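You operate a simulated robot arm through the tools that you are given. There is no shell and no other tool. Be economical: measure what you need, move in short steps, check, and stop when the job is done.

Carry out the task below with a simulated two-armed robot. There is one attempt and no reset: what you move stays moved.

TASK
Grease the runway on the latch rail, then slide the bolt home.
Fine: hold the rail with one hand while you slide the bolt; the green brush goes back in its pot. Set down upright: green brush. A coat counts when it lies all over at full strength: go over it till it gets no stronger.

Only the result counts: the job must be done as asked and must still hold three seconds after the hand-in. Knocking over, shifting, dropping, spilling or breaking anything else fails it.

THE ROBOT
Two 7-joint arms with two-finger parallel grippers on one trunk, on a base that drives. Base frame: it is fixed to the floor where the robot stands at the start and does not move with it; the origin is under the middle of the robot, x ahead of it, y to its left, z up. Units: m, degrees, N and s.
The left shoulder is at the start at [0.07, 0.163, 1.024], the right one opposite. With the tool pointing down near the work surface each hand reaches from about 0.38 to 0.88 m from the robot's upright axis, wherever it stands, measured 20 degrees to its own side. Places, roughly: grease tin [0.5, 0, 0.8]; green brush (4x4x17 cm) [0.7, 0, 0.9]; latch rail (43x6x14 cm) [0.3, -0.4, 0.8]; slide bolt [0.2, -0.5, 0.9]. Payload 3.43 kg a hand.
The tool frame of a hand sits at the grasp point between the pads (the TCP): z along the fingers, y along the line on which they close. The tips reach 0.034 m beyond it. The gripper opens to 0.128 m. The fingers are 0.024 m wide and 0.012 m thick; the gripper's body (0.048 by 0.13 m) begins 0.096 m behind the TCP.
Orientation is told as [roll, pitch, yaw] about the base's x, y, z axes, in that order, counted from this pose: with the fingers straight down and closing along the base's y, the tool's x points along the base's -x, its y along +y and its z along -z.

THE INTERFACE
- The arms move only by the tool drive_tool. It takes "left_steps", "right_steps" or both (then of equal length, played together; a hand with none holds still); each is a list of rows, each a list of 3 entries, a list of its own where there are three numbers: the shift along the tool's x, y, z in m, then the turn, a rotation vector about the tool's x, y, z in degrees, then the gripper command, from -1 (fully open) to 1 (shut), values between in proportion. In form: [[[x, y, z], [ax, ay, az], claw], ...]. A call has 1 to 8 rows; each row shifts and turns the commanded pose from where the row before left it, along the tool's axes as they then stand. Rows are played at 5 a second. More than 0.05 m and 8.6 degrees between two rows, or a gripper value outside its range, and nothing of the call is played. A pose out of reach is approached as far as the arm can. The call stops where the force on the tool passes 40 N (or 10 N more than at its start, if that is more) or the arm is blocked; 0.2 s more then pass. Each finger travels about 0.153 m/s and halts on what it meets, pressing with about 25 N; the grip force reading is that of the motor and also rises with nothing between the fingers. The clock runs only during rows and for 0.2 s after the last one: add rows that do not move to give the fingers time. The reply holds the time, the measured pose of the TCP, the force on the tool along the base axes, the opening and the grip force, in the units named above and with some noise, with the torque about the TCP (base axes, N m) and any sound that the robot's microphone picked up.
- Cameras (640 x 400 px; columns grow to the right, rows downward): "scene" is now at [0.1134, -0.0589, 1.2721]; the picture's right is [-0.67, -0.75, 0.00], its down [-0.34, 0.30, -0.89] and it looks along [0.66, -0.59, -0.46] (base axes); focal length 214 px, centre (320, 200). "left" rides on the left gripper at [0.076, 0.011, -0.16] in its tool frame; the picture's right is [-0.15, 0.99, 0.00], its down [-0.88, -0.13, -0.46] and it looks along [-0.45, -0.07, 0.89] (tool axes); focal length 234 px, centre (320, 200). "right" rides on the right gripper at [0.076, -0.011, -0.16] in its tool frame; the picture's right is [0.15, 0.99, 0.00], its down [-0.88, 0.13, -0.46] and it looks along [-0.45, 0.07, 0.89] (tool axes); focal length 234 px, centre (320, 200). There is no depth. A picture from a camera that has moved, and an enlarged one, comes with that camera's place and axes in the base frame and with its lens. The place of the scene camera against the robot may be out by one fixed shift of up to 0.012 m in any direction.
- capture(camera): a new picture of that camera. No time passes.
- raise_lower(by): slides the trunk up (or, below 0, down) by that many m; the arms and the scene camera ride with it, the base frame stays. It gives what a move gives, with no picture.
- drive_base(legs): drives the robot by 1 to 6 legs, each [ahead, left, turn to the left] in m, m and degrees, along the robot's own axes; the way and the turn of a leg run together, so that a leg with both is an arc; at most 1.5 m and 180 degrees a leg. The arms and the cameras ride along, it lands a little off, and it stops where it bumps. It gives what a move gives.
- pan_tilt(pan, tilt): turns the head with the scene camera to pan (to the left, within 86 degrees either way) and tilt (down, from -29 to 69), counted from straight ahead of the robot. It gives what a move gives.
- zoom(camera, box): a new picture of the part [left, top, right, bottom] of that camera's present view, enlarged. No time passes.
- job_done(): hands the job in; it is judged then, once.

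Go step by step. Nothing tells you exact positions but the pictures and the camera data: compare them with the known pose of the tool, close in by small moves and look again before you grip or let go. The budget is 120 turns and 108 pictures, counting those below and the enlarged ones. Unless the task says otherwise, let go and move clear before handing in, and close with one line.

The tools are called after ">>>" by a JSON object that holds its "api" and its "payload". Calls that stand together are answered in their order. drive_tool: Moves the arms, as the interface text tells. Its arguments: {"type":"object","properties":{"left_steps":{"type":"array"},"right_steps":{"type":"array"}},"required":[]} The other tools are called the same way: raise_lower (by) slides the trunk up or down; drive_base (legs) drives the base; pan_tilt (pan, tilt) turns the head that bears the scene camera; capture (camera) takes a picture; zoom (camera, box) takes an enlarged picture of a part of a camera's view; job_done () hands the job in.

At the start:

```text
time: 0.0
left_position: [0.5813, -0.0876, 1.24]
left_tcp_rot: [0.0, 0.0, 0.1]
left_force: [-0.3, 0.4, 0.1]
left_moment: [0.0, -0.01, 0.02]
left_gripper_width: 0.1281
left_finger_force: 0.1
right_position: [0.3541, -0.4845, 1.2461]
right_tcp_rot: [0.0, 0.0, 0.0]
right_force: [0.5, -0.2, 0.2]
right_moment: [0.01, 0.03, 0.03]
right_gripper_width: 0.1279
right_finger_force: 0.1
trunk travel left (down, up): [-0.504, 0.436]
robot x, y, heading: [-0.0036, 0.0024, 0.2]
head pan, tilt: [-41.7, 27.1]
```

scene: 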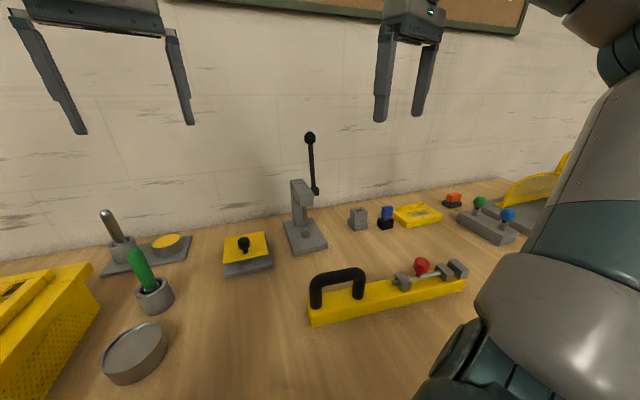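
right: 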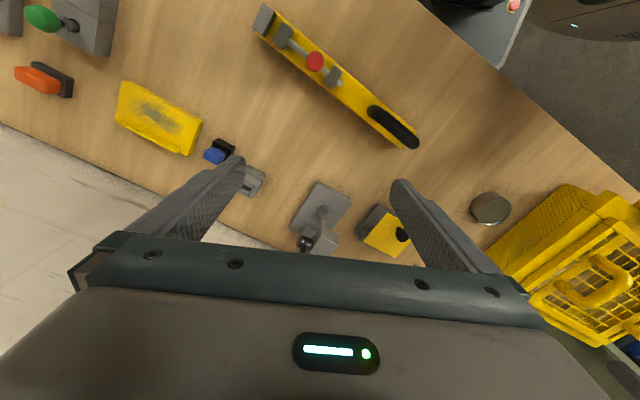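
left: 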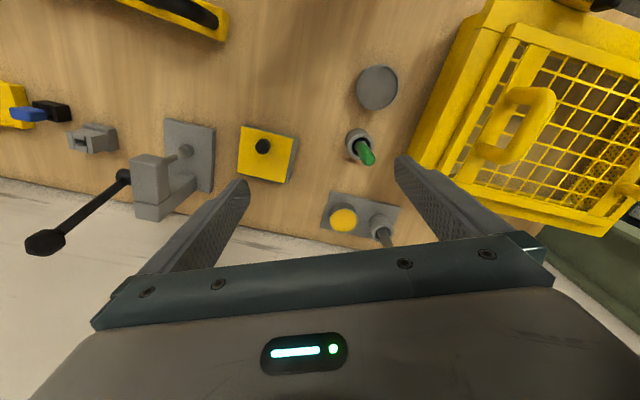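

I see the green brush in its pot near [0.66, 0.02], the grey tin in front of it and the yellow latch rail with its red-knobbed bolt to the right. I'll look at these more closely first.

>>> {"api": "zoom", "payload": {"camera": "scene", "box": [290, 240, 490, 365]}}

>>> {"api": "zoom", "payload": {"camera": "scene", "box": [60, 200, 260, 400]}}

>>> {"api": "zoom", "payload": {"camera": "right", "box": [220, 0, 440, 160]}}

>>> {"api": "zoom", "payload": {"camera": "left", "box": [300, 40, 440, 200]}}

```text
3.20 times, centred on (390, 302) of scene
camera zoom: at [0.1134, -0.0589, 1.2721], right [-0.67, -0.75, 0.0], down [-0.34, 0.3, -0.89], along [0.66, -0.59, -0.46], focal length 686 px, centre (96, -128)
```

zoom: 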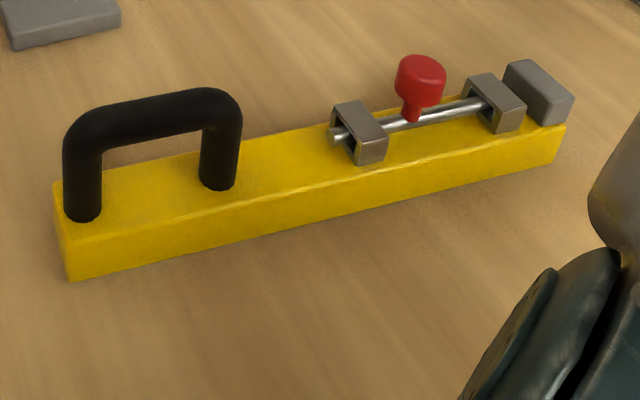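

```text
2.00 times, centred on (160, 300) of scene
camera zoom: at [0.1134, -0.0589, 1.2721], right [-0.67, -0.75, 0.0], down [-0.34, 0.3, -0.89], along [0.66, -0.59, -0.46], focal length 429 px, centre (640, 0)
```

zoom: 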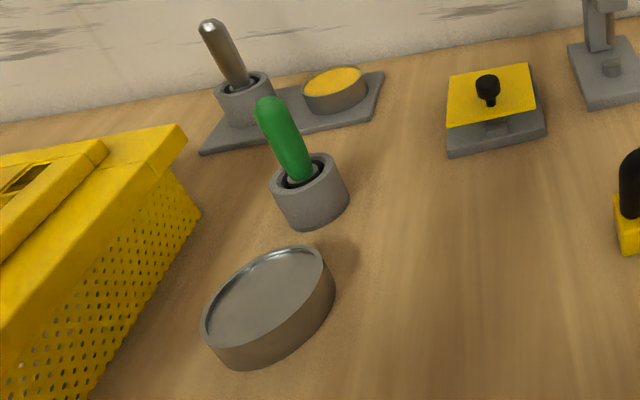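

```text
2.50 times, centred on (330, 80) of right
camera zoom: at [0.2787, -0.498, 1.4068], right [-0.15, 0.99, 0.0], down [0.88, 0.13, 0.46], along [0.45, 0.07, -0.89], focal length 585 px, centre (295, 500)
```

zoom: 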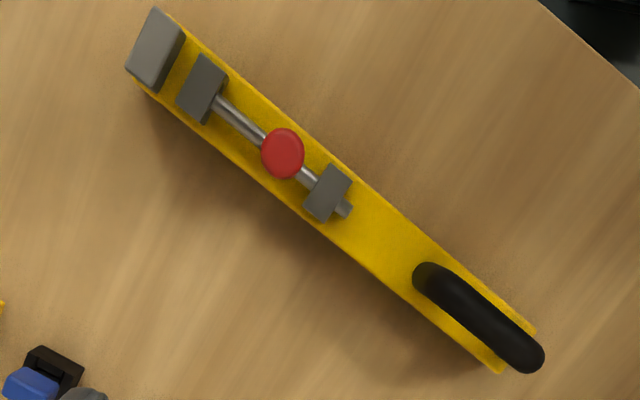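

```text
2.50 times, centred on (370, 120) of left
camera zoom: at [0.5063, -0.0765, 1.4003], right [0.15, 0.99, 0.0], down [0.88, -0.13, 0.46], along [0.45, -0.07, -0.89], focal length 585 px, centre (195, 400)
```

zoom: 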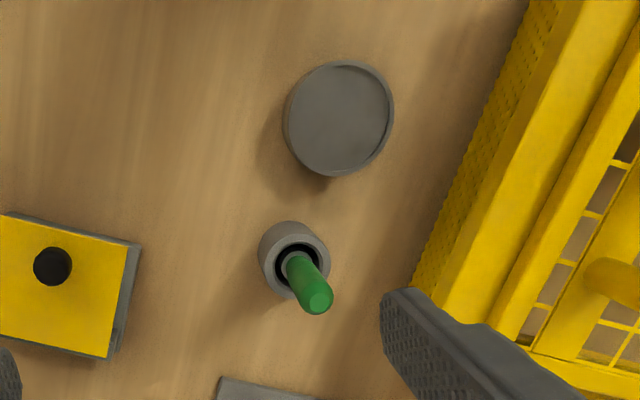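

The tin, brush and rail are located. I'll zoom in tighter to find the runway strip.

>>> {"api": "zoom", "payload": {"camera": "scene", "box": [385, 250, 475, 306]}}

>>> {"api": "zoom", "payload": {"camera": "right", "box": [250, 0, 360, 90]}}

```text
7.11 times, centred on (430, 278) of scene
camera zoom: at [0.1134, -0.0589, 1.2721], right [-0.67, -0.75, 0.0], down [-0.34, 0.3, -0.89], along [0.66, -0.59, -0.46], focal length 1525 px, centre (-462, -355)
```

zoom: 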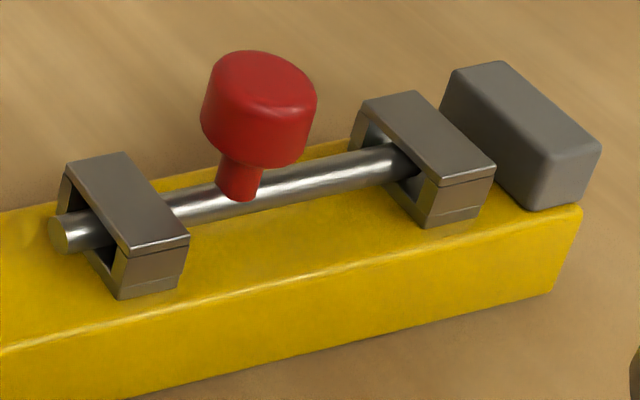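

```text
4.44 times, centred on (305, 45) of right
camera zoom: at [0.2787, -0.498, 1.4068], right [-0.15, 0.99, 0.0], down [0.88, 0.13, 0.46], along [0.45, 0.07, -0.89], focal length 1041 px, centre (387, 889)
```

zoom: 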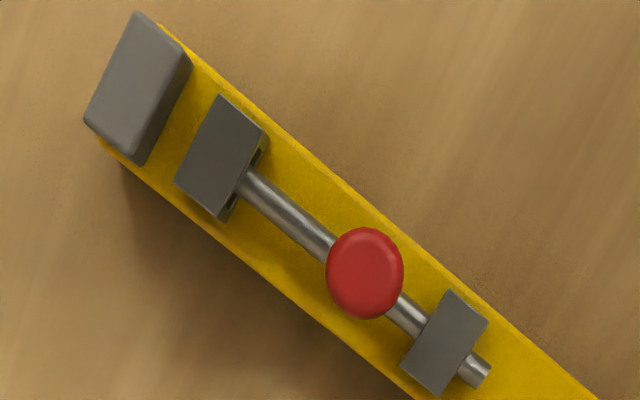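

The runway isn't marked by colour, so I'll inspect it closer later. I'm moving the left hand aside and bringing the right hand above the brush.

>>> {"api": "drive_tool", "payload": {"left_steps": [[[0, 0.045, 0], [0, 0, 0], -1], [[0, 0.045, 0], [0, 0, 0], -1], [[0, 0.045, 0], [0, 0, 0], -1], [[0, 0.045, 0], [0, 0, 0], -1], [[0, 0.045, 0], [0, 0, 0], -1], [[0, 0.045, 0], [0, 0, 0], -1], [[0, 0.045, 0], [0, 0, 0], -1]], "right_steps": [[[-0.022, 0.037, 0], [0, 0, 0], -1], [[-0.022, 0.037, 0], [0, 0, 0], -1], [[-0.022, 0.037, 0], [0, 0, 0], -1], [[-0.022, 0.037, 0], [0, 0, 0], -1], [[-0.022, 0.037, 0], [0, 0, 0], -1], [[-0.022, 0.037, 0], [0, 0, 0], -1], [[-0.022, 0.037, 0], [0, 0, 0], -1]]}}

>>> {"api": "drive_tool", "payload": {"right_steps": [[[-0.02, 0.037, 0], [0, 0, 0], -0.4], [[-0.02, 0.037, 0], [0, 0, 0], -0.4], [[-0.02, 0.037, 0], [0, 0, 0], -0.4], [[-0.02, 0.037, 0], [0, 0, 0], -0.4], [[-0.02, 0.037, 0], [0, 0, 0], -0.4], [[-0.02, 0.037, 0], [0, 0, 0], -0.4], [[0, 0, 0.045], [0, 0, 0], -0.4], [[0, 0, 0.045], [0, 0, 0], -0.4]]}}

>>> {"api": "capture", "payload": {"camera": "right"}}

>>> {"api": "capture", "payload": {"camera": "scene"}}

```text
time: 1.6
left_position: [0.5869, 0.2283, 1.2371]
left_tcp_rot: [0.1, 0.3, -0.1]
left_force: [0.3, 0.2, -0.4]
left_moment: [-0.03, 0.1, 0.03]
left_gripper_width: 0.1278
left_finger_force: 0.1
right_position: [0.5103, -0.227, 1.2417]
right_tcp_rot: [0.0, 0.1, -0.2]
right_force: [0.8, 0.7, 0.5]
right_moment: [-0.06, 0.06, 0.02]
right_gripper_width: 0.1282
right_finger_force: 0.1
right hand out of reach, approached as far as the arm can: row 7
trunk travel left (down, up): [-0.504, 0.436]
robot x, y, heading: [-0.0003, 0.0037, -0.2]
head pan, tilt: [-41.7, 27.1]
```

```text
time: 3.4
left_position: [0.5821, 0.2277, 1.2409]
left_tcp_rot: [0.1, 0.0, 0.0]
left_force: [0.4, 0.4, -1.2]
left_moment: [0.03, -0.01, 0.02]
left_gripper_width: 0.1279
left_finger_force: 0.0
right_position: [0.519, -0.1866, 1.0827]
right_tcp_rot: [0.0, 0.0, 0.1]
right_force: [-1.1, 0.4, -1.0]
right_moment: [-0.01, 0.0, 0.02]
right_gripper_width: 0.0898
right_finger_force: 0.1
right hand out of reach, approached as far as the arm can: row 1, 2, 3, 4, 5, 6
trunk travel left (down, up): [-0.504, 0.436]
robot x, y, heading: [-0.0027, -0.0015, 0.1]
head pan, tilt: [-41.7, 27.1]
```

```text
98 pictures are left
camera right: at [0.4433, -0.1992, 1.2424], right [-0.15, 0.99, 0.0], down [0.88, 0.13, 0.46], along [0.45, 0.07, -0.89], focal length 234 px, centre (320, 200)
```

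right: 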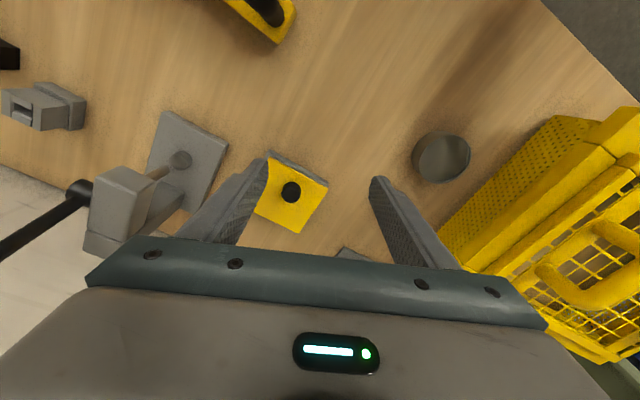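

```text
97 pictures are left
camera scene: at [0.1141, -0.0586, 1.2721], right [-0.67, -0.75, 0.0], down [-0.34, 0.3, -0.89], along [0.66, -0.59, -0.46], focal length 214 px, centre (320, 200)
```

scene: 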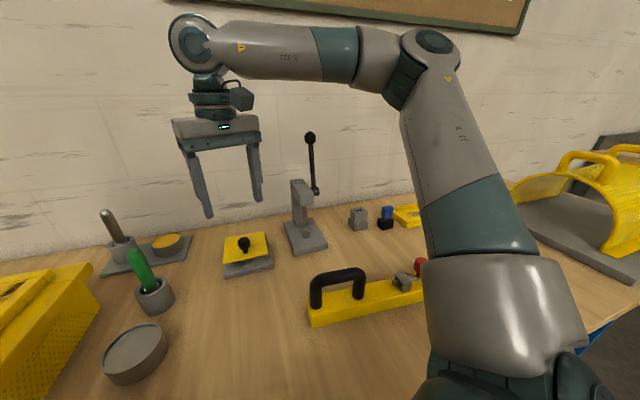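

The right hand came up short when it was high, so I'll continue at this lower height toward the brush.

>>> {"api": "drive_tool", "payload": {"right_steps": [[[-0.023, 0.03, 0], [0, 0, 0], -0.4], [[-0.023, 0.03, 0], [0, 0, 0], -0.4], [[-0.023, 0.03, 0], [0, 0, 0], -0.4], [[-0.023, 0.03, 0], [0, 0, 0], -0.4], [[-0.023, 0.03, 0], [0, 0, 0], -0.4], [[-0.023, 0.03, 0], [0, 0, 0], -0.4]]}}

>>> {"api": "capture", "payload": {"camera": "right"}}

>>> {"api": "capture", "payload": {"camera": "scene"}}

```text
time: 4.8
left_position: [0.5839, 0.2272, 1.2403]
left_tcp_rot: [0.0, 0.1, 0.0]
left_force: [0.9, 0.5, -0.2]
left_moment: [0.02, 0.04, -0.01]
left_gripper_width: 0.128
left_finger_force: 0.1
right_position: [0.5508, -0.162, 1.0677]
right_tcp_rot: [0.0, 0.1, 0.0]
right_force: [0.9, 0.8, 0.9]
right_moment: [0.01, 0.05, 0.01]
right_gripper_width: 0.0896
right_finger_force: 0.0
right hand out of reach, approached as far as the arm can: row 1, 2, 3, 4, 5, 6
trunk travel left (down, up): [-0.504, 0.436]
robot x, y, heading: [0.0013, 0.0022, -0.2]
head pan, tilt: [-41.7, 27.1]
```

```text
96 pictures are left
camera right: at [0.4753, -0.1744, 1.2284], right [-0.15, 0.99, 0.0], down [0.88, 0.13, 0.45], along [0.45, 0.07, -0.89], focal length 234 px, centre (320, 200)
```

right: 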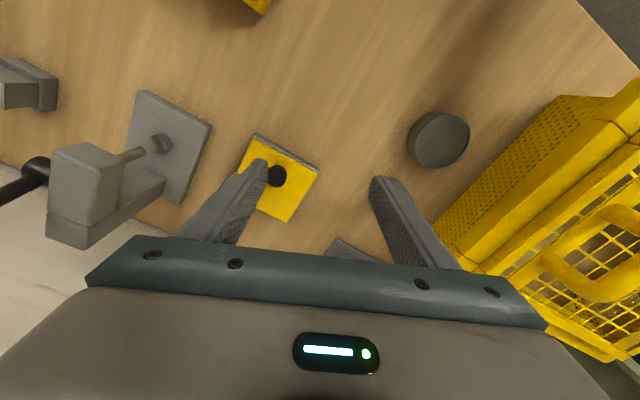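

```text
95 pictures are left
camera scene: at [0.115, -0.0589, 1.272], right [-0.67, -0.75, 0.0], down [-0.34, 0.3, -0.89], along [0.66, -0.59, -0.46], focal length 214 px, centre (320, 200)
```

scene: 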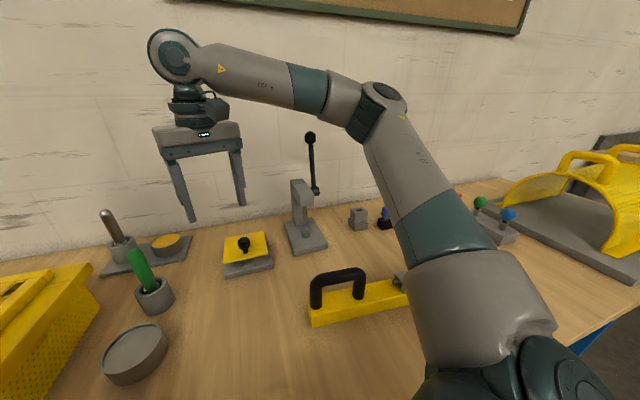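

The right arm is at a joint limit here, so turning the base 25° to the left should put the brush comfortably in its range.

>>> {"api": "drive_base", "payload": {"legs": [[0, 0, 25]]}}

>>> {"api": "capture", "payload": {"camera": "right"}}

```text
time: 6.5
left_position: [0.431, 0.4525, 1.2406]
left_tcp_rot: [0.0, 0.0, 25.2]
left_force: [-0.5, 0.9, 0.7]
left_moment: [-0.03, -0.04, 0.0]
left_gripper_width: 0.1281
left_finger_force: 0.0
right_position: [0.5669, 0.0877, 1.0687]
right_tcp_rot: [0.1, 0.0, 25.2]
right_force: [-0.3, -0.1, 0.0]
right_moment: [-0.01, 0.01, 0.0]
right_gripper_width: 0.0894
right_finger_force: 0.0
trunk travel left (down, up): [-0.504, 0.436]
robot x, y, heading: [-0.0005, 0.0004, 25.3]
head pan, tilt: [-41.7, 27.1]
```

```text
94 pictures are left
camera right: at [0.5024, 0.0441, 1.2293], right [-0.55, 0.83, 0.0], down [0.74, 0.49, 0.46], along [0.38, 0.25, -0.89], focal length 234 px, centre (320, 200)
```

right: 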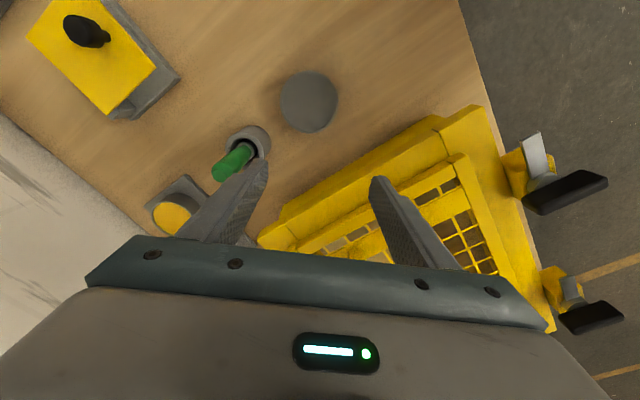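

The brush stands upright at about [0.655, -0.003]. I'm centring over it.

>>> {"api": "drive_tool", "payload": {"right_steps": [[[-0.0137, -0.04, 0], [0, 0, 0], -0.4], [[-0.0137, -0.04, 0], [0, 0, 0], -0.4], [[-0.0137, -0.04, 0], [0, 0, 0], -0.4], [[0, 0, 0], [0, 0, 0], -0.4]]}}

>>> {"api": "capture", "payload": {"camera": "right"}}

>>> {"api": "capture", "payload": {"camera": "scene"}}

```text
time: 7.5
left_position: [0.429, 0.4532, 1.241]
left_tcp_rot: [0.0, 0.0, 25.2]
left_force: [0.8, 0.9, 0.3]
left_moment: [-0.01, 0.02, 0.0]
left_gripper_width: 0.1277
left_finger_force: 0.1
right_position: [0.6554, -0.0028, 1.0689]
right_tcp_rot: [0.0, -0.1, 25.2]
right_force: [-0.5, 0.2, 0.1]
right_moment: [-0.02, -0.01, 0.01]
right_gripper_width: 0.0896
right_finger_force: 0.0
trunk travel left (down, up): [-0.504, 0.436]
robot x, y, heading: [-0.0017, 0.0002, 25.1]
head pan, tilt: [-41.7, 27.1]
```

```text
93 pictures are left
camera right: at [0.5913, -0.0467, 1.2296], right [-0.55, 0.83, 0.0], down [0.74, 0.49, 0.46], along [0.38, 0.25, -0.89], focal length 234 px, centre (320, 200)
```

right: 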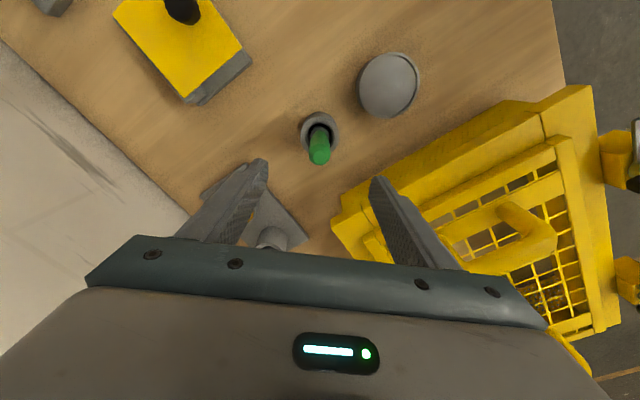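

```text
92 pictures are left
camera scene: at [0.128, -0.002, 1.2721], right [-0.28, -0.96, 0.0], down [-0.44, 0.13, -0.89], along [0.85, -0.25, -0.46], focal length 214 px, centre (320, 200)
```

scene: 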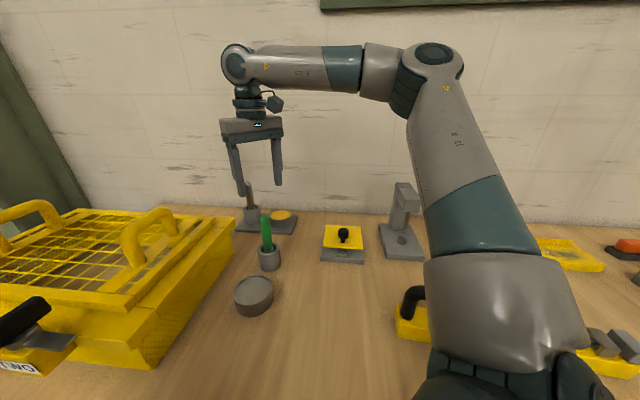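

The alignment looks good, about 3 mm off. I'm descending over the brush handle.

>>> {"api": "drive_tool", "payload": {"right_steps": [[[-0.003, 0, 0.04], [0, 0, 0], -0.4], [[0, 0, 0.04], [0, 0, 0], -0.4], [[0, 0, 0.04], [0, 0, 0], -0.4], [[0, 0, 0.028], [0, 0, 0], -0.4], [[0, 0, 0], [0, 0, 0], -0.4]]}}

>>> {"api": "capture", "payload": {"camera": "right"}}

>>> {"api": "zoom", "payload": {"camera": "scene", "box": [180, 130, 360, 330]}}

```text
time: 8.7
left_position: [0.4292, 0.4529, 1.2428]
left_tcp_rot: [0.1, 0.0, 25.2]
left_force: [0.7, 0.6, -0.1]
left_moment: [0.01, 0.0, 0.0]
left_gripper_width: 0.1281
left_finger_force: 0.1
right_position: [0.658, -0.0029, 0.9206]
right_tcp_rot: [-0.1, 0.1, 25.2]
right_force: [0.2, 0.1, -0.2]
right_moment: [0.04, 0.01, 0.0]
right_gripper_width: 0.0894
right_finger_force: 0.1
trunk travel left (down, up): [-0.504, 0.436]
robot x, y, heading: [-0.0011, -0.003, 25.2]
head pan, tilt: [-41.7, 27.1]
```

```text
91 pictures are left
camera right: at [0.594, -0.0465, 1.0818], right [-0.55, 0.83, 0.0], down [0.74, 0.49, 0.46], along [0.38, 0.25, -0.89], focal length 234 px, centre (320, 200)
```

right: 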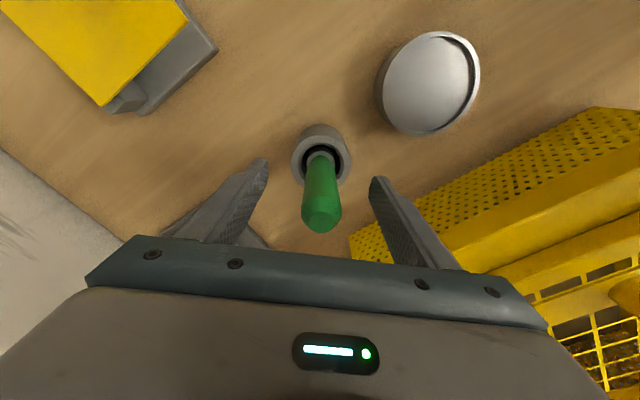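

```text
2.00 times, centred on (270, 230) of scene
camera zoom: at [0.1278, -0.0026, 1.2722], right [-0.28, -0.96, 0.0], down [-0.44, 0.13, -0.89], along [0.85, -0.25, -0.46], focal length 429 px, centre (420, 140)
```

zoom: 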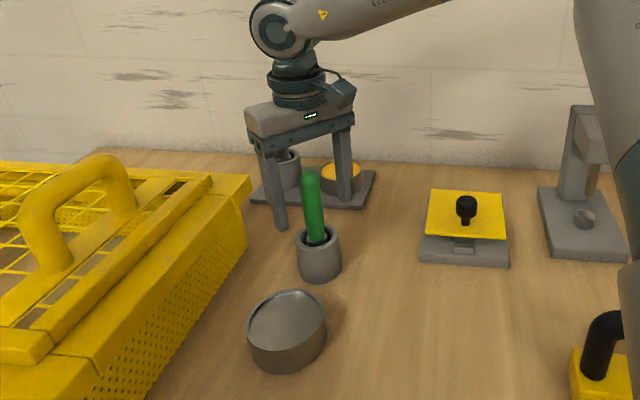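

The handle is centred between the fingers. I'm closing on it.

>>> {"api": "drive_tool", "payload": {"right_steps": [[[0, 0, 0], [0, 0, 0], 0.2], [[0, 0, 0], [0, 0, 0], 0.5], [[0, 0, 0], [0, 0, 0], 1], [[0, 0, 0], [0, 0, 0], 1], [[0, 0, 0], [0, 0, 0], 1]]}}

>>> {"api": "capture", "payload": {"camera": "right"}}

```text
time: 9.9
left_position: [0.4297, 0.4536, 1.2416]
left_tcp_rot: [0.0, -0.1, 25.2]
left_force: [-0.7, -0.3, 0.4]
left_moment: [-0.01, -0.04, -0.03]
left_gripper_width: 0.128
left_finger_force: 0.1
right_position: [0.6563, -0.0033, 0.9202]
right_tcp_rot: [0.0, 0.0, 25.3]
right_force: [0.7, 0.3, 0.1]
right_moment: [-0.01, -0.05, -0.01]
right_gripper_width: 0.0264
right_finger_force: 24.4
trunk travel left (down, up): [-0.504, 0.436]
robot x, y, heading: [0.002, -0.0029, 25.4]
head pan, tilt: [-41.7, 27.1]
```

```text
89 pictures are left
camera right: at [0.5943, -0.0463, 1.0818], right [-0.55, 0.83, 0.0], down [0.74, 0.49, 0.46], along [0.38, 0.25, -0.89], focal length 234 px, centre (320, 200)
```

right: 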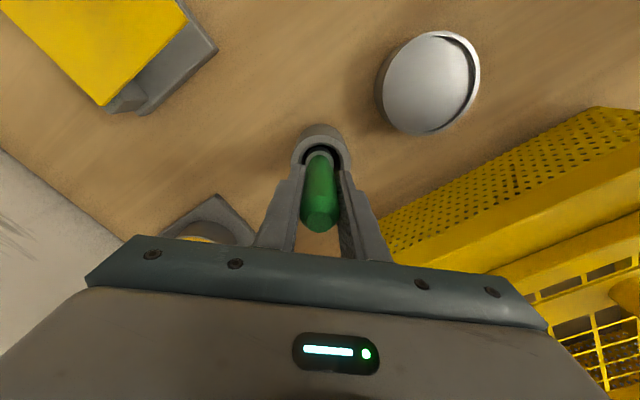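

The brush is gripped. I'm lifting it straight out.

>>> {"api": "drive_tool", "payload": {"right_steps": [[[0, 0, -0.025], [0, 0, 0], 1], [[0, 0, -0.03], [0, 0, 0], 1], [[0, 0, -0.035], [0, 0, 0], 1], [[0, 0, -0.04], [0, 0, 0], 1], [[0, 0, 0], [0, 0, 0], 1]]}}

>>> {"api": "capture", "payload": {"camera": "right"}}

>>> {"api": "zoom", "payload": {"camera": "scene", "box": [180, 130, 360, 330]}}

```text
time: 11.1
left_position: [0.4316, 0.4524, 1.2405]
left_tcp_rot: [-0.1, 0.0, 25.2]
left_force: [-0.6, -0.2, -0.7]
left_moment: [0.01, 0.04, 0.03]
left_gripper_width: 0.128
left_finger_force: 0.2
right_position: [0.6574, -0.0026, 1.0501]
right_tcp_rot: [0.1, 0.0, 25.2]
right_force: [0.3, -0.1, -0.5]
right_moment: [-0.01, 0.0, 0.0]
right_gripper_width: 0.0266
right_finger_force: 25.2
trunk travel left (down, up): [-0.504, 0.436]
robot x, y, heading: [-0.001, 0.0001, 25.8]
head pan, tilt: [-41.7, 27.1]
```

```text
88 pictures are left
camera right: at [0.5936, -0.0466, 1.2111], right [-0.55, 0.83, 0.0], down [0.74, 0.49, 0.46], along [0.38, 0.25, -0.89], focal length 234 px, centre (320, 200)
```

right: 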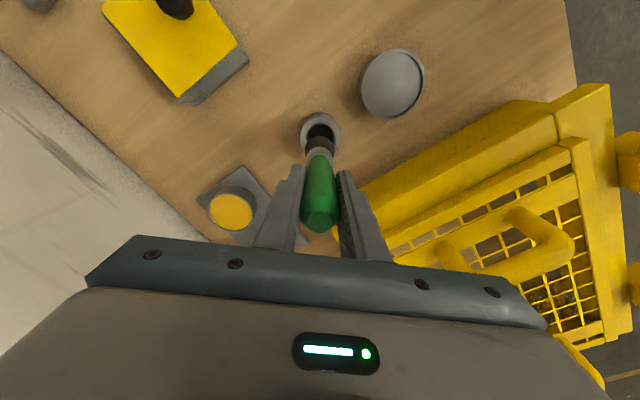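

```text
2.00 times, centred on (270, 230) of scene
camera zoom: at [0.129, -0.0027, 1.272], right [-0.28, -0.96, 0.0], down [-0.44, 0.13, -0.89], along [0.85, -0.25, -0.46], focal length 429 px, centre (420, 140)
```

zoom: 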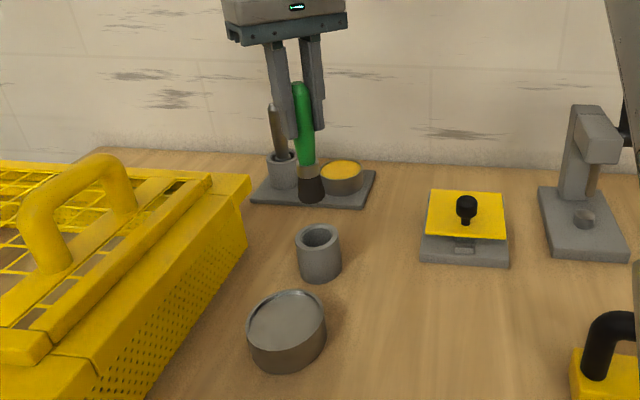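

The brush is out, with its bristle tip about 0.137 m below the TCP. I'm moving it over the tin at [0.535, 0.05].

>>> {"api": "drive_tool", "payload": {"right_steps": [[[0.022, 0.025, 0], [0, 0, 0], 1], [[0.022, 0.025, 0], [0, 0, 0], 1], [[0.022, 0.025, 0], [0, 0, 0], 1], [[0.022, 0.025, 0], [0, 0, 0], 1], [[0, 0, 0.04], [0, 0, 0], 1], [[0, 0, 0.02], [0, 0, 0], 1]]}}

>>> {"api": "capture", "payload": {"camera": "right"}}

>>> {"api": "zoom", "payload": {"camera": "scene", "box": [180, 130, 360, 330]}}

```text
time: 12.5
left_position: [0.4304, 0.4531, 1.2414]
left_tcp_rot: [-0.1, 0.1, 25.2]
left_force: [0.0, -0.2, 0.8]
left_moment: [0.01, -0.05, 0.0]
left_gripper_width: 0.1279
left_finger_force: 0.0
right_position: [0.5349, 0.0512, 0.9912]
right_tcp_rot: [0.0, 0.0, 25.1]
right_force: [0.2, -0.4, 0.2]
right_moment: [-0.01, 0.02, 0.02]
right_gripper_width: 0.0262
right_finger_force: 25.5
trunk travel left (down, up): [-0.504, 0.436]
robot x, y, heading: [-0.003, -0.0028, 25.3]
head pan, tilt: [-41.7, 27.1]
```

```text
86 pictures are left
camera right: at [0.4717, 0.007, 1.1516], right [-0.55, 0.83, 0.0], down [0.74, 0.49, 0.46], along [0.38, 0.25, -0.89], focal length 234 px, centre (320, 200)
```

right: 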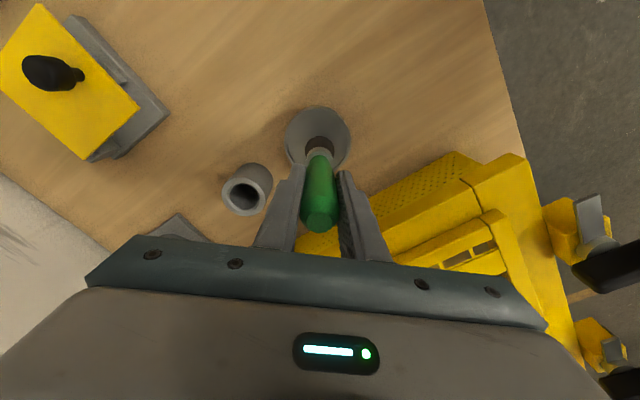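

```text
2.00 times, centred on (270, 230) of scene
camera zoom: at [0.1281, -0.0024, 1.2722], right [-0.28, -0.96, 0.0], down [-0.44, 0.13, -0.89], along [0.85, -0.25, -0.46], focal length 429 px, centre (420, 140)
```

zoom: 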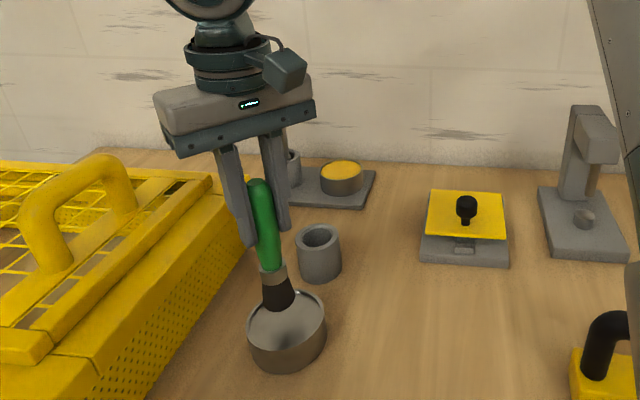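

The brush is centred over the tin. I'm lowering it in gentle steps.

>>> {"api": "drive_tool", "payload": {"right_steps": [[[0, 0, 0.012], [0, 0, 0], 1], [[0, 0, 0.012], [0, 0, 0], 1], [[0, 0, 0.01], [0, 0, 0], 1], [[0, 0, 0.006], [0, 0, 0], 1]]}}

>>> {"api": "zoom", "payload": {"camera": "scene", "box": [210, 210, 310, 330]}}

```text
time: 13.5
left_position: [0.4286, 0.4527, 1.2434]
left_tcp_rot: [-0.1, -0.1, 25.2]
left_force: [-1.2, 0.4, -0.4]
left_moment: [0.02, -0.04, 0.02]
left_gripper_width: 0.1279
left_finger_force: 0.1
right_position: [0.5337, 0.0488, 0.9535]
right_tcp_rot: [0.0, -0.3, 25.1]
right_force: [2.3, -3.1, 20.9]
right_moment: [-0.25, -0.15, 0.16]
right_gripper_width: 0.027
right_finger_force: 25.3
trunk travel left (down, up): [-0.504, 0.436]
robot x, y, heading: [-0.0008, 0.0001, 24.9]
head pan, tilt: [-41.7, 27.1]
```

```text
3.33 times, centred on (260, 270) of scene
camera zoom: at [0.1259, -0.003, 1.2729], right [-0.28, -0.96, 0.0], down [-0.43, 0.13, -0.89], along [0.85, -0.25, -0.45], focal length 715 px, centre (520, -33)
```

zoom: 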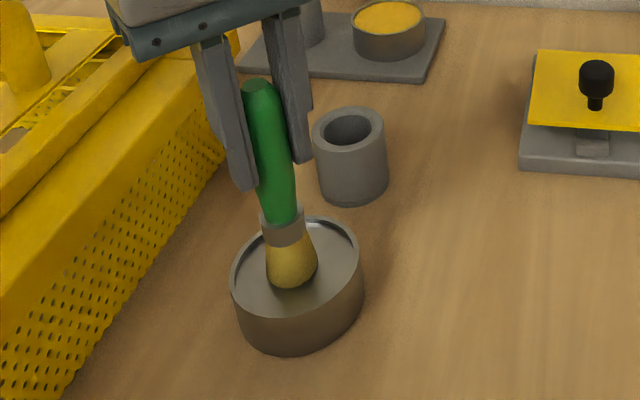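

The bristles turned yellow, so they have picked up grease. I'm lifting off and turning the base back to the right, toward the rail.

>>> {"api": "drive_tool", "payload": {"right_steps": [[[0, 0, -0.03], [0, 0, 0], 1], [[0, 0, -0.04], [0, 0, 0], 1], [[0, 0, -0.04], [0, 0, 0], 1], [[0, 0, -0.04], [0, 0, 0], 1], [[0, 0, 0], [0, 0, 0], 1]]}}

>>> {"api": "drive_base", "payload": {"legs": [[0, 0, -40]]}}

>>> {"api": "capture", "payload": {"camera": "scene"}}

>>> {"api": "capture", "payload": {"camera": "right"}}

```text
time: 14.7
left_position: [0.4309, 0.4531, 1.2404]
left_tcp_rot: [-0.1, -0.1, 25.2]
left_force: [-0.2, -0.5, 0.7]
left_moment: [-0.02, 0.0, -0.03]
left_gripper_width: 0.1279
left_finger_force: 0.1
right_position: [0.5351, 0.0503, 1.0993]
right_tcp_rot: [0.0, 0.1, 25.2]
right_force: [0.3, 0.2, -1.2]
right_moment: [-0.06, -0.02, 0.0]
right_gripper_width: 0.0264
right_finger_force: 25.0
trunk travel left (down, up): [-0.504, 0.436]
robot x, y, heading: [0.002, -0.0017, 25.0]
head pan, tilt: [-41.7, 27.1]
```

```text
time: 16.9
left_position: [0.6204, 0.0714, 1.2409]
left_tcp_rot: [0.0, 0.0, -14.7]
left_force: [0.1, -0.5, 0.2]
left_moment: [0.0, 0.02, 0.01]
left_gripper_width: 0.1279
left_finger_force: 0.0
right_position: [0.4418, -0.3057, 1.0986]
right_tcp_rot: [0.0, -0.1, -14.7]
right_force: [-0.7, -0.2, -0.2]
right_moment: [0.01, 0.02, -0.01]
right_gripper_width: 0.0261
right_finger_force: 24.6
trunk travel left (down, up): [-0.504, 0.436]
robot x, y, heading: [0.005, 0.0001, -14.8]
head pan, tilt: [-41.7, 27.1]
```

```text
83 pictures are left
camera scene: at [0.094, -0.0872, 1.2721], right [-0.83, -0.55, 0.0], down [-0.25, 0.38, -0.89], along [0.49, -0.74, -0.46], focal length 214 px, centre (320, 200)
```

scene: 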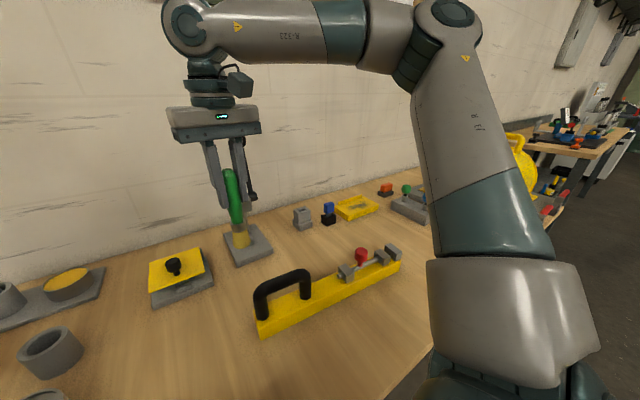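

```text
82 pictures are left
camera right: at [0.3668, -0.2984, 1.2597], right [0.11, 0.99, 0.0], down [0.88, -0.1, 0.46], along [0.45, -0.05, -0.89], focal length 234 px, centre (320, 200)
```

right: 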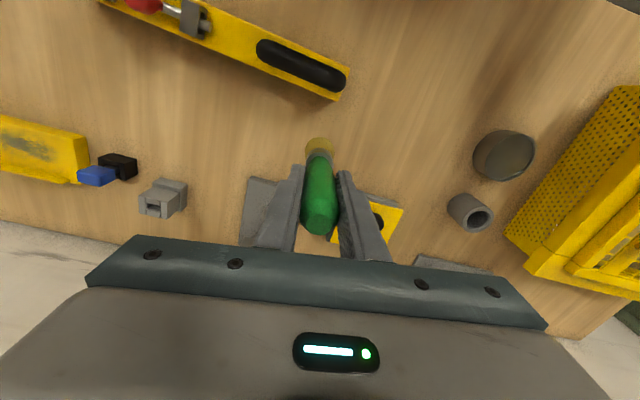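

I'm zooming on the rail to get a precise geometry and look for the runway.

>>> {"api": "zoom", "payload": {"camera": "scene", "box": [325, 230, 415, 300]}}

>>> {"api": "zoom", "payload": {"camera": "scene", "box": [240, 230, 420, 340]}}

```text
5.71 times, centred on (370, 265) of scene
camera zoom: at [0.094, -0.0872, 1.2721], right [-0.83, -0.55, 0.0], down [-0.25, 0.38, -0.89], along [0.49, -0.74, -0.46], focal length 1226 px, centre (34, -171)
```

zoom: 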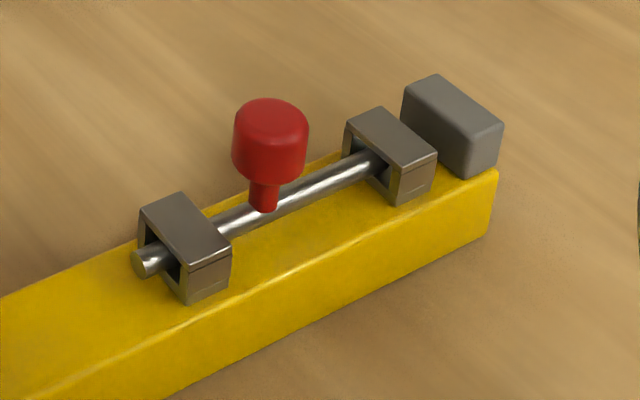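

```text
3.56 times, centred on (330, 285) of scene
camera zoom: at [0.094, -0.0872, 1.2721], right [-0.83, -0.55, 0.0], down [-0.25, 0.38, -0.89], along [0.49, -0.74, -0.46], focal length 763 px, centre (284, -102)
```

zoom: 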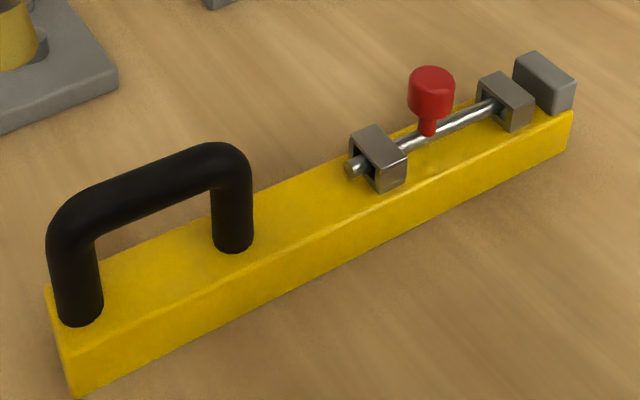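

The rail runs along direction (-0.467, -0.884) with its top near z = 0.822, and the staples stand at about [0.267, -0.472] and [0.208, -0.582]. I'm moving the brush over the strip beside the rod, still high.

>>> {"api": "drive_tool", "payload": {"right_steps": [[[0.0203, -0.0353, 0], [0, 0, 0], 1], [[0.0203, -0.0353, 0], [0, 0, 0], 1], [[0.0203, -0.0353, 0], [0, 0, 0], 1], [[0.0203, -0.0353, 0], [0, 0, 0], 1], [[0.0203, -0.0353, 0], [0, 0, 0], 1], [[0.0203, -0.0353, 0], [0, 0, 0], 1], [[0.0203, -0.0353, 0], [0, 0, 0], 1], [[0.0203, -0.0353, 0], [0, 0, 0], 1]]}}

>>> {"api": "capture", "payload": {"camera": "scene"}}

>>> {"api": "capture", "payload": {"camera": "right"}}

```text
time: 18.8
left_position: [0.6193, 0.0697, 1.242]
left_tcp_rot: [0.0, 0.0, -14.8]
left_force: [0.3, -0.4, -0.5]
left_moment: [0.04, -0.04, -0.04]
left_gripper_width: 0.1278
left_finger_force: 0.0
right_position: [0.2131, -0.5396, 1.099]
right_tcp_rot: [0.1, 0.0, -14.5]
right_force: [0.1, -0.2, -1.4]
right_moment: [0.03, -0.02, -0.01]
right_gripper_width: 0.0261
right_finger_force: 24.8
trunk travel left (down, up): [-0.504, 0.436]
robot x, y, heading: [-0.0005, 0.0027, -14.9]
head pan, tilt: [-41.7, 27.1]
```

```text
79 pictures are left
camera scene: at [0.0929, -0.0883, 1.2721], right [-0.83, -0.55, 0.0], down [-0.25, 0.38, -0.89], along [0.49, -0.74, -0.46], focal length 214 px, centre (320, 200)
```

scene: 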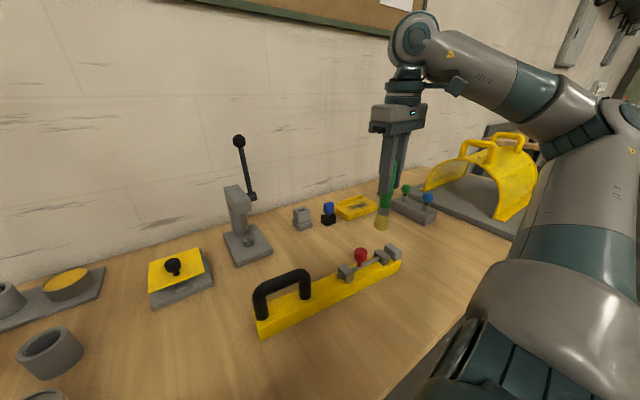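

```text
78 pictures are left
camera right: at [0.1362, -0.5317, 1.2588], right [0.11, 0.99, 0.0], down [0.88, -0.1, 0.46], along [0.45, -0.05, -0.89], focal length 234 px, centre (320, 200)
```

right: 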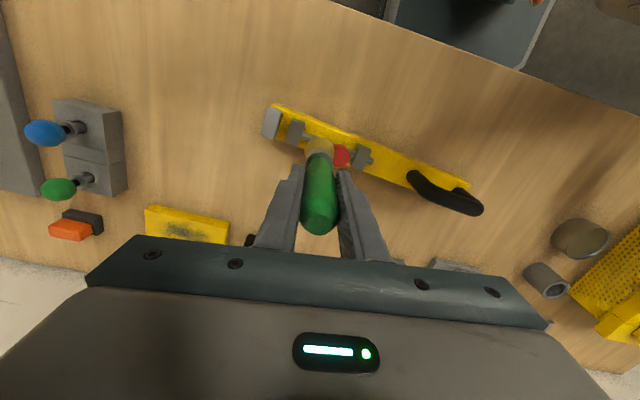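

I'm zooming with the wrist camera, since its calibration is exact, to pin down the rail.

>>> {"api": "zoom", "payload": {"camera": "right", "box": [250, 90, 400, 184]}}

>>> {"api": "zoom", "payload": {"camera": "scene", "box": [330, 180, 430, 290]}}

```text
4.26 times, centred on (325, 137) of right
camera zoom: at [0.1362, -0.5317, 1.2588], right [0.11, 0.99, 0.0], down [0.88, -0.1, 0.46], along [0.45, -0.05, -0.89], focal length 996 px, centre (299, 468)
```

zoom: 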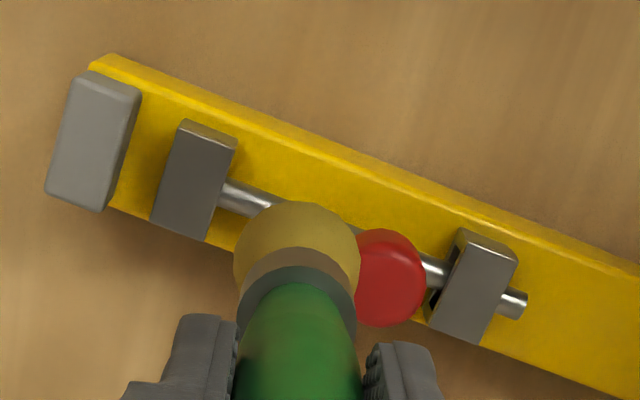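

```text
3.64 times, centred on (380, 235) of scene
camera zoom: at [0.0929, -0.0883, 1.2721], right [-0.83, -0.55, 0.0], down [-0.25, 0.38, -0.89], along [0.49, -0.74, -0.46], focal length 780 px, centre (102, 73)
```

zoom: 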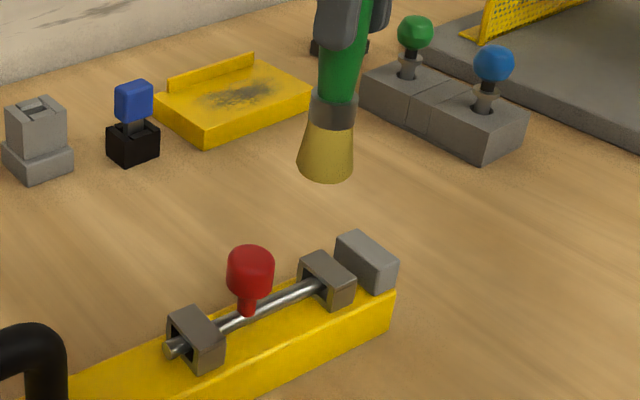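

The wrist view confirms the staples at [0.210, -0.582] and [0.266, -0.4725], and the flared bristles are about 4 cm across. I'm descending beside the rod between the far staple and the knob.

>>> {"api": "drive_tool", "payload": {"right_steps": [[[0.009, 0.0077, 0.03], [0, 0, 0], 1], [[0, 0, 0.04], [0, 0, 0], 1], [[0, 0, 0.04], [0, 0, 0], 1], [[0, 0, 0.015], [0, 0, 0], 1], [[0, 0, 0], [0, 0, 0], 1]]}}

>>> {"api": "zoom", "payload": {"camera": "scene", "box": [330, 200, 430, 290]}}

>>> {"api": "zoom", "payload": {"camera": "right", "box": [220, 60, 420, 200]}}

```text
time: 19.9
left_position: [0.6217, 0.0716, 1.2412]
left_tcp_rot: [0.0, 0.0, -14.7]
left_force: [-0.2, -0.2, -0.1]
left_moment: [-0.01, 0.0, 0.0]
left_gripper_width: 0.1281
left_finger_force: 0.2
right_position: [0.2061, -0.5271, 0.9734]
right_tcp_rot: [0.0, 0.0, -14.8]
right_force: [-0.2, -0.6, -1.9]
right_moment: [0.03, 0.03, 0.0]
right_gripper_width: 0.0266
right_finger_force: 24.9
trunk travel left (down, up): [-0.504, 0.436]
robot x, y, heading: [0.0019, -0.0042, -14.8]
head pan, tilt: [-41.7, 27.1]
```

```text
4.44 times, centred on (380, 245) of scene
camera zoom: at [0.094, -0.0869, 1.2721], right [-0.83, -0.55, 0.0], down [-0.25, 0.38, -0.89], along [0.49, -0.74, -0.46], focal length 953 px, centre (53, 0)
```

zoom: 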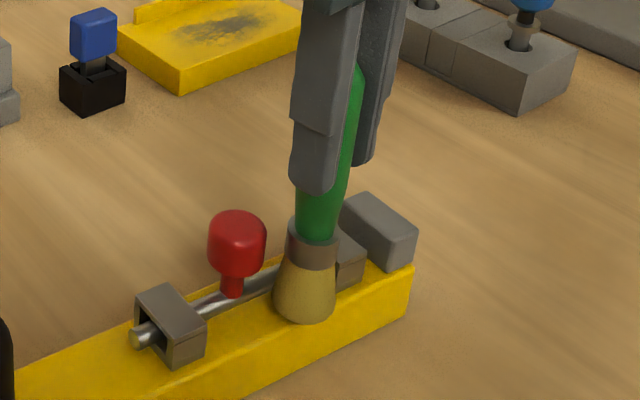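

```text
2.86 times, centred on (320, 130) of right
camera zoom: at [0.1303, -0.5199, 1.134], right [0.11, 0.99, 0.0], down [0.88, -0.1, 0.46], along [0.45, -0.05, -0.89], focal length 669 px, centre (320, 400)
```

zoom: 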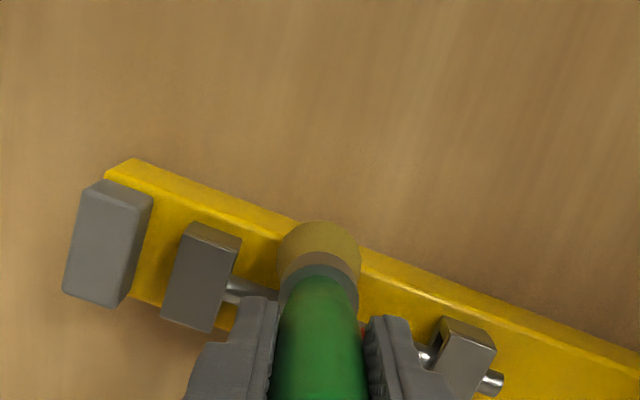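

The bristles are nearly touching. I'm pressing down in small steps.

>>> {"api": "drive_tool", "payload": {"right_steps": [[[0, 0, 0.004], [0, 0, 0], 1], [[0, 0, 0.004], [0, 0, 0], 1], [[0, 0, 0.004], [0, 0, 0], 1], [[0, 0, 0], [0, 0, 0], 1]]}}

>>> {"api": "zoom", "payload": {"camera": "scene", "box": [330, 200, 430, 290]}}

```text
time: 20.9
left_position: [0.6205, 0.071, 1.2415]
left_tcp_rot: [0.1, 0.0, -14.8]
left_force: [-0.3, 0.5, -0.2]
left_moment: [-0.02, 0.02, 0.01]
left_gripper_width: 0.1282
left_finger_force: 0.2
right_position: [0.2083, -0.527, 0.9608]
right_tcp_rot: [0.0, 0.1, -14.8]
right_force: [0.2, 0.6, -1.2]
right_moment: [0.0, 0.04, -0.01]
right_gripper_width: 0.0264
right_finger_force: 25.5
trunk travel left (down, up): [-0.504, 0.436]
robot x, y, heading: [-0.0, 0.0035, -14.7]
head pan, tilt: [-41.7, 27.1]
```

```text
4.44 times, centred on (380, 245) of scene
camera zoom: at [0.0939, -0.087, 1.2721], right [-0.83, -0.55, 0.0], down [-0.25, 0.38, -0.89], along [0.49, -0.74, -0.46], focal length 953 px, centre (53, 0)
```

zoom: 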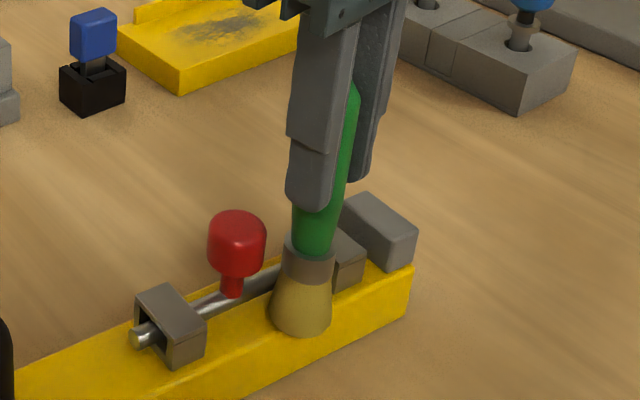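

>>> {"api": "drive_tool", "payload": {"right_steps": [[[0, 0, 0.003], [0, 0, 0], 1], [[0, 0, 0.003], [0, 0, 0], 1], [[0, 0, 0.002], [0, 0, 0], 1], [[0, 0, 0], [0, 0, 0], 1]]}}

>>> {"api": "zoom", "payload": {"camera": "scene", "box": [330, 200, 430, 290]}}

```text
time: 21.9
left_position: [0.6201, 0.0718, 1.2418]
left_tcp_rot: [0.0, -0.1, -14.8]
left_force: [0.0, -0.5, -0.1]
left_moment: [-0.01, -0.02, -0.01]
left_gripper_width: 0.1283
left_finger_force: 0.0
right_position: [0.2063, -0.5285, 0.9545]
right_tcp_rot: [-0.1, -0.3, -14.8]
right_force: [-1.2, -5.6, 21.4]
right_moment: [-0.6, -0.06, -0.05]
right_gripper_width: 0.0265
right_finger_force: 25.1
trunk travel left (down, up): [-0.504, 0.436]
robot x, y, heading: [-0.0012, 0.0017, -14.9]
head pan, tilt: [-41.7, 27.1]
```

```text
4.44 times, centred on (380, 245) of scene
camera zoom: at [0.093, -0.0859, 1.2724], right [-0.83, -0.55, 0.0], down [-0.25, 0.38, -0.89], along [0.49, -0.74, -0.45], focal length 953 px, centre (53, 0)
```

zoom: 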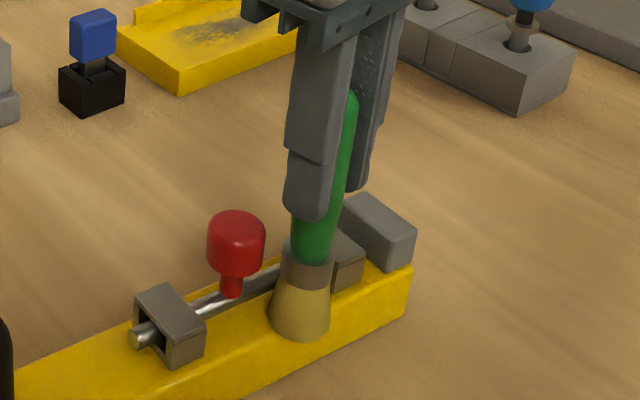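

Contact came at TCP z ≈ 0.956. I'm backing off to see whether it left a mark.

>>> {"api": "drive_tool", "payload": {"right_steps": [[[0, 0, -0.03], [0, 0, 0], 1], [[0, 0, -0.045], [0, 0, 0], 1], [[0, 0, -0.045], [0, 0, 0], 1], [[-0.04, 0.0, 0], [0, 0, 0], 1], [[-0.04, 0, 0], [0, 0, 0], 1]]}}

>>> {"api": "zoom", "payload": {"camera": "scene", "box": [330, 230, 420, 295]}}

```text
time: 23.1
left_position: [0.6229, 0.0715, 1.2415]
left_tcp_rot: [0.1, 0.0, -14.8]
left_force: [0.9, -0.7, -0.2]
left_moment: [0.02, 0.01, -0.04]
left_gripper_width: 0.128
left_finger_force: 0.0
right_position: [0.2851, -0.5471, 1.0728]
right_tcp_rot: [0.0, 0.0, -14.7]
right_force: [-0.3, -0.3, -0.4]
right_moment: [-0.01, 0.04, -0.01]
right_gripper_width: 0.026
right_finger_force: 24.7
trunk travel left (down, up): [-0.504, 0.436]
robot x, y, heading: [-0.0025, 0.0008, -14.9]
head pan, tilt: [-41.7, 27.1]
```

```text
6.15 times, centred on (375, 262) of scene
camera zoom: at [0.0952, -0.0866, 1.272], right [-0.83, -0.55, 0.0], down [-0.25, 0.38, -0.89], along [0.49, -0.74, -0.46], focal length 1320 px, centre (-18, -185)
```

zoom: 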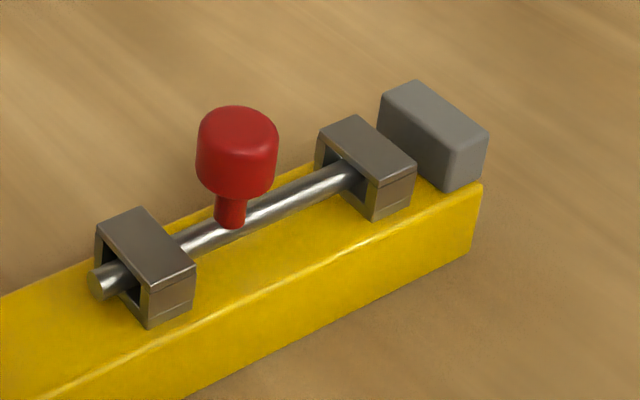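

There's no obvious mark from the scene camera. I'm looking from above with the wrist camera.

>>> {"api": "capture", "payload": {"camera": "right"}}

```text
70 pictures are left
camera right: at [0.2092, -0.5394, 1.2345], right [0.11, 0.99, 0.0], down [0.89, -0.1, 0.46], along [0.45, -0.05, -0.89], focal length 234 px, centre (320, 200)
```

right: 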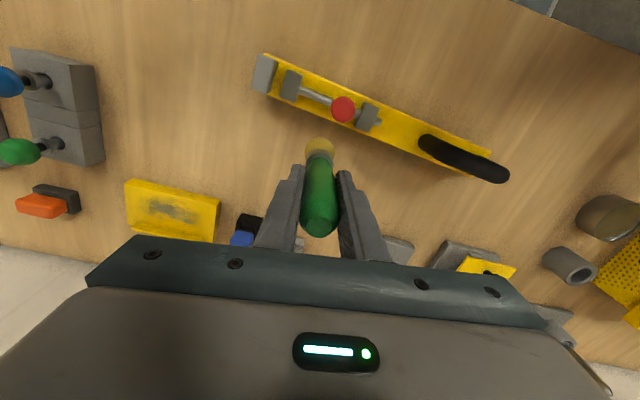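

>>> {"api": "zoom", "payload": {"camera": "right", "box": [245, 45, 395, 139]}}

>>> {"api": "zoom", "payload": {"camera": "right", "box": [340, 80, 520, 192]}}

```text
4.26 times, centred on (320, 92) of right
camera zoom: at [0.2092, -0.5394, 1.2345], right [0.11, 0.99, 0.0], down [0.89, -0.1, 0.46], along [0.45, -0.05, -0.89], focal length 996 px, centre (320, 660)
```

zoom: 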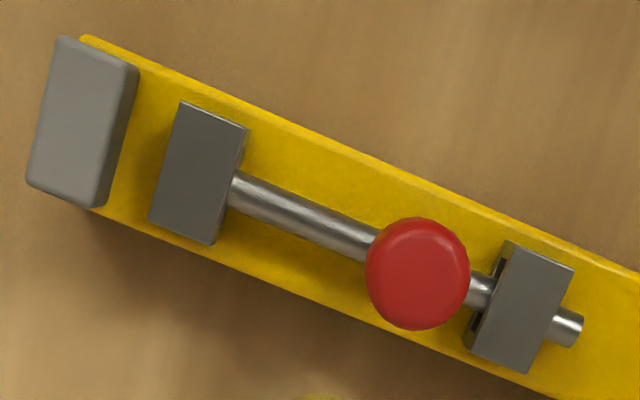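

```text
3.56 times, centred on (430, 136) of right
camera zoom: at [0.2092, -0.5394, 1.2345], right [0.11, 0.99, 0.0], down [0.89, -0.1, 0.46], along [0.45, -0.05, -0.89], focal length 833 px, centre (-71, 428)
```

zoom: 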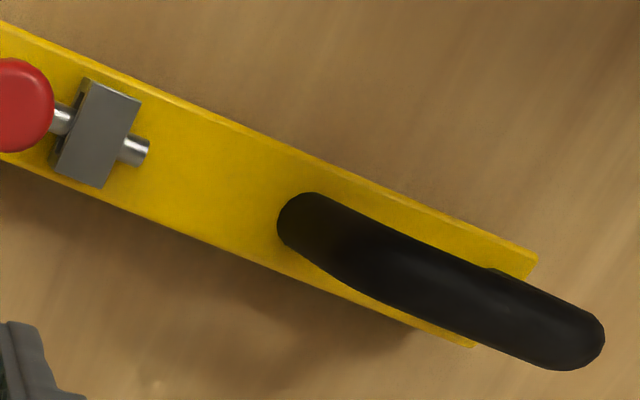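

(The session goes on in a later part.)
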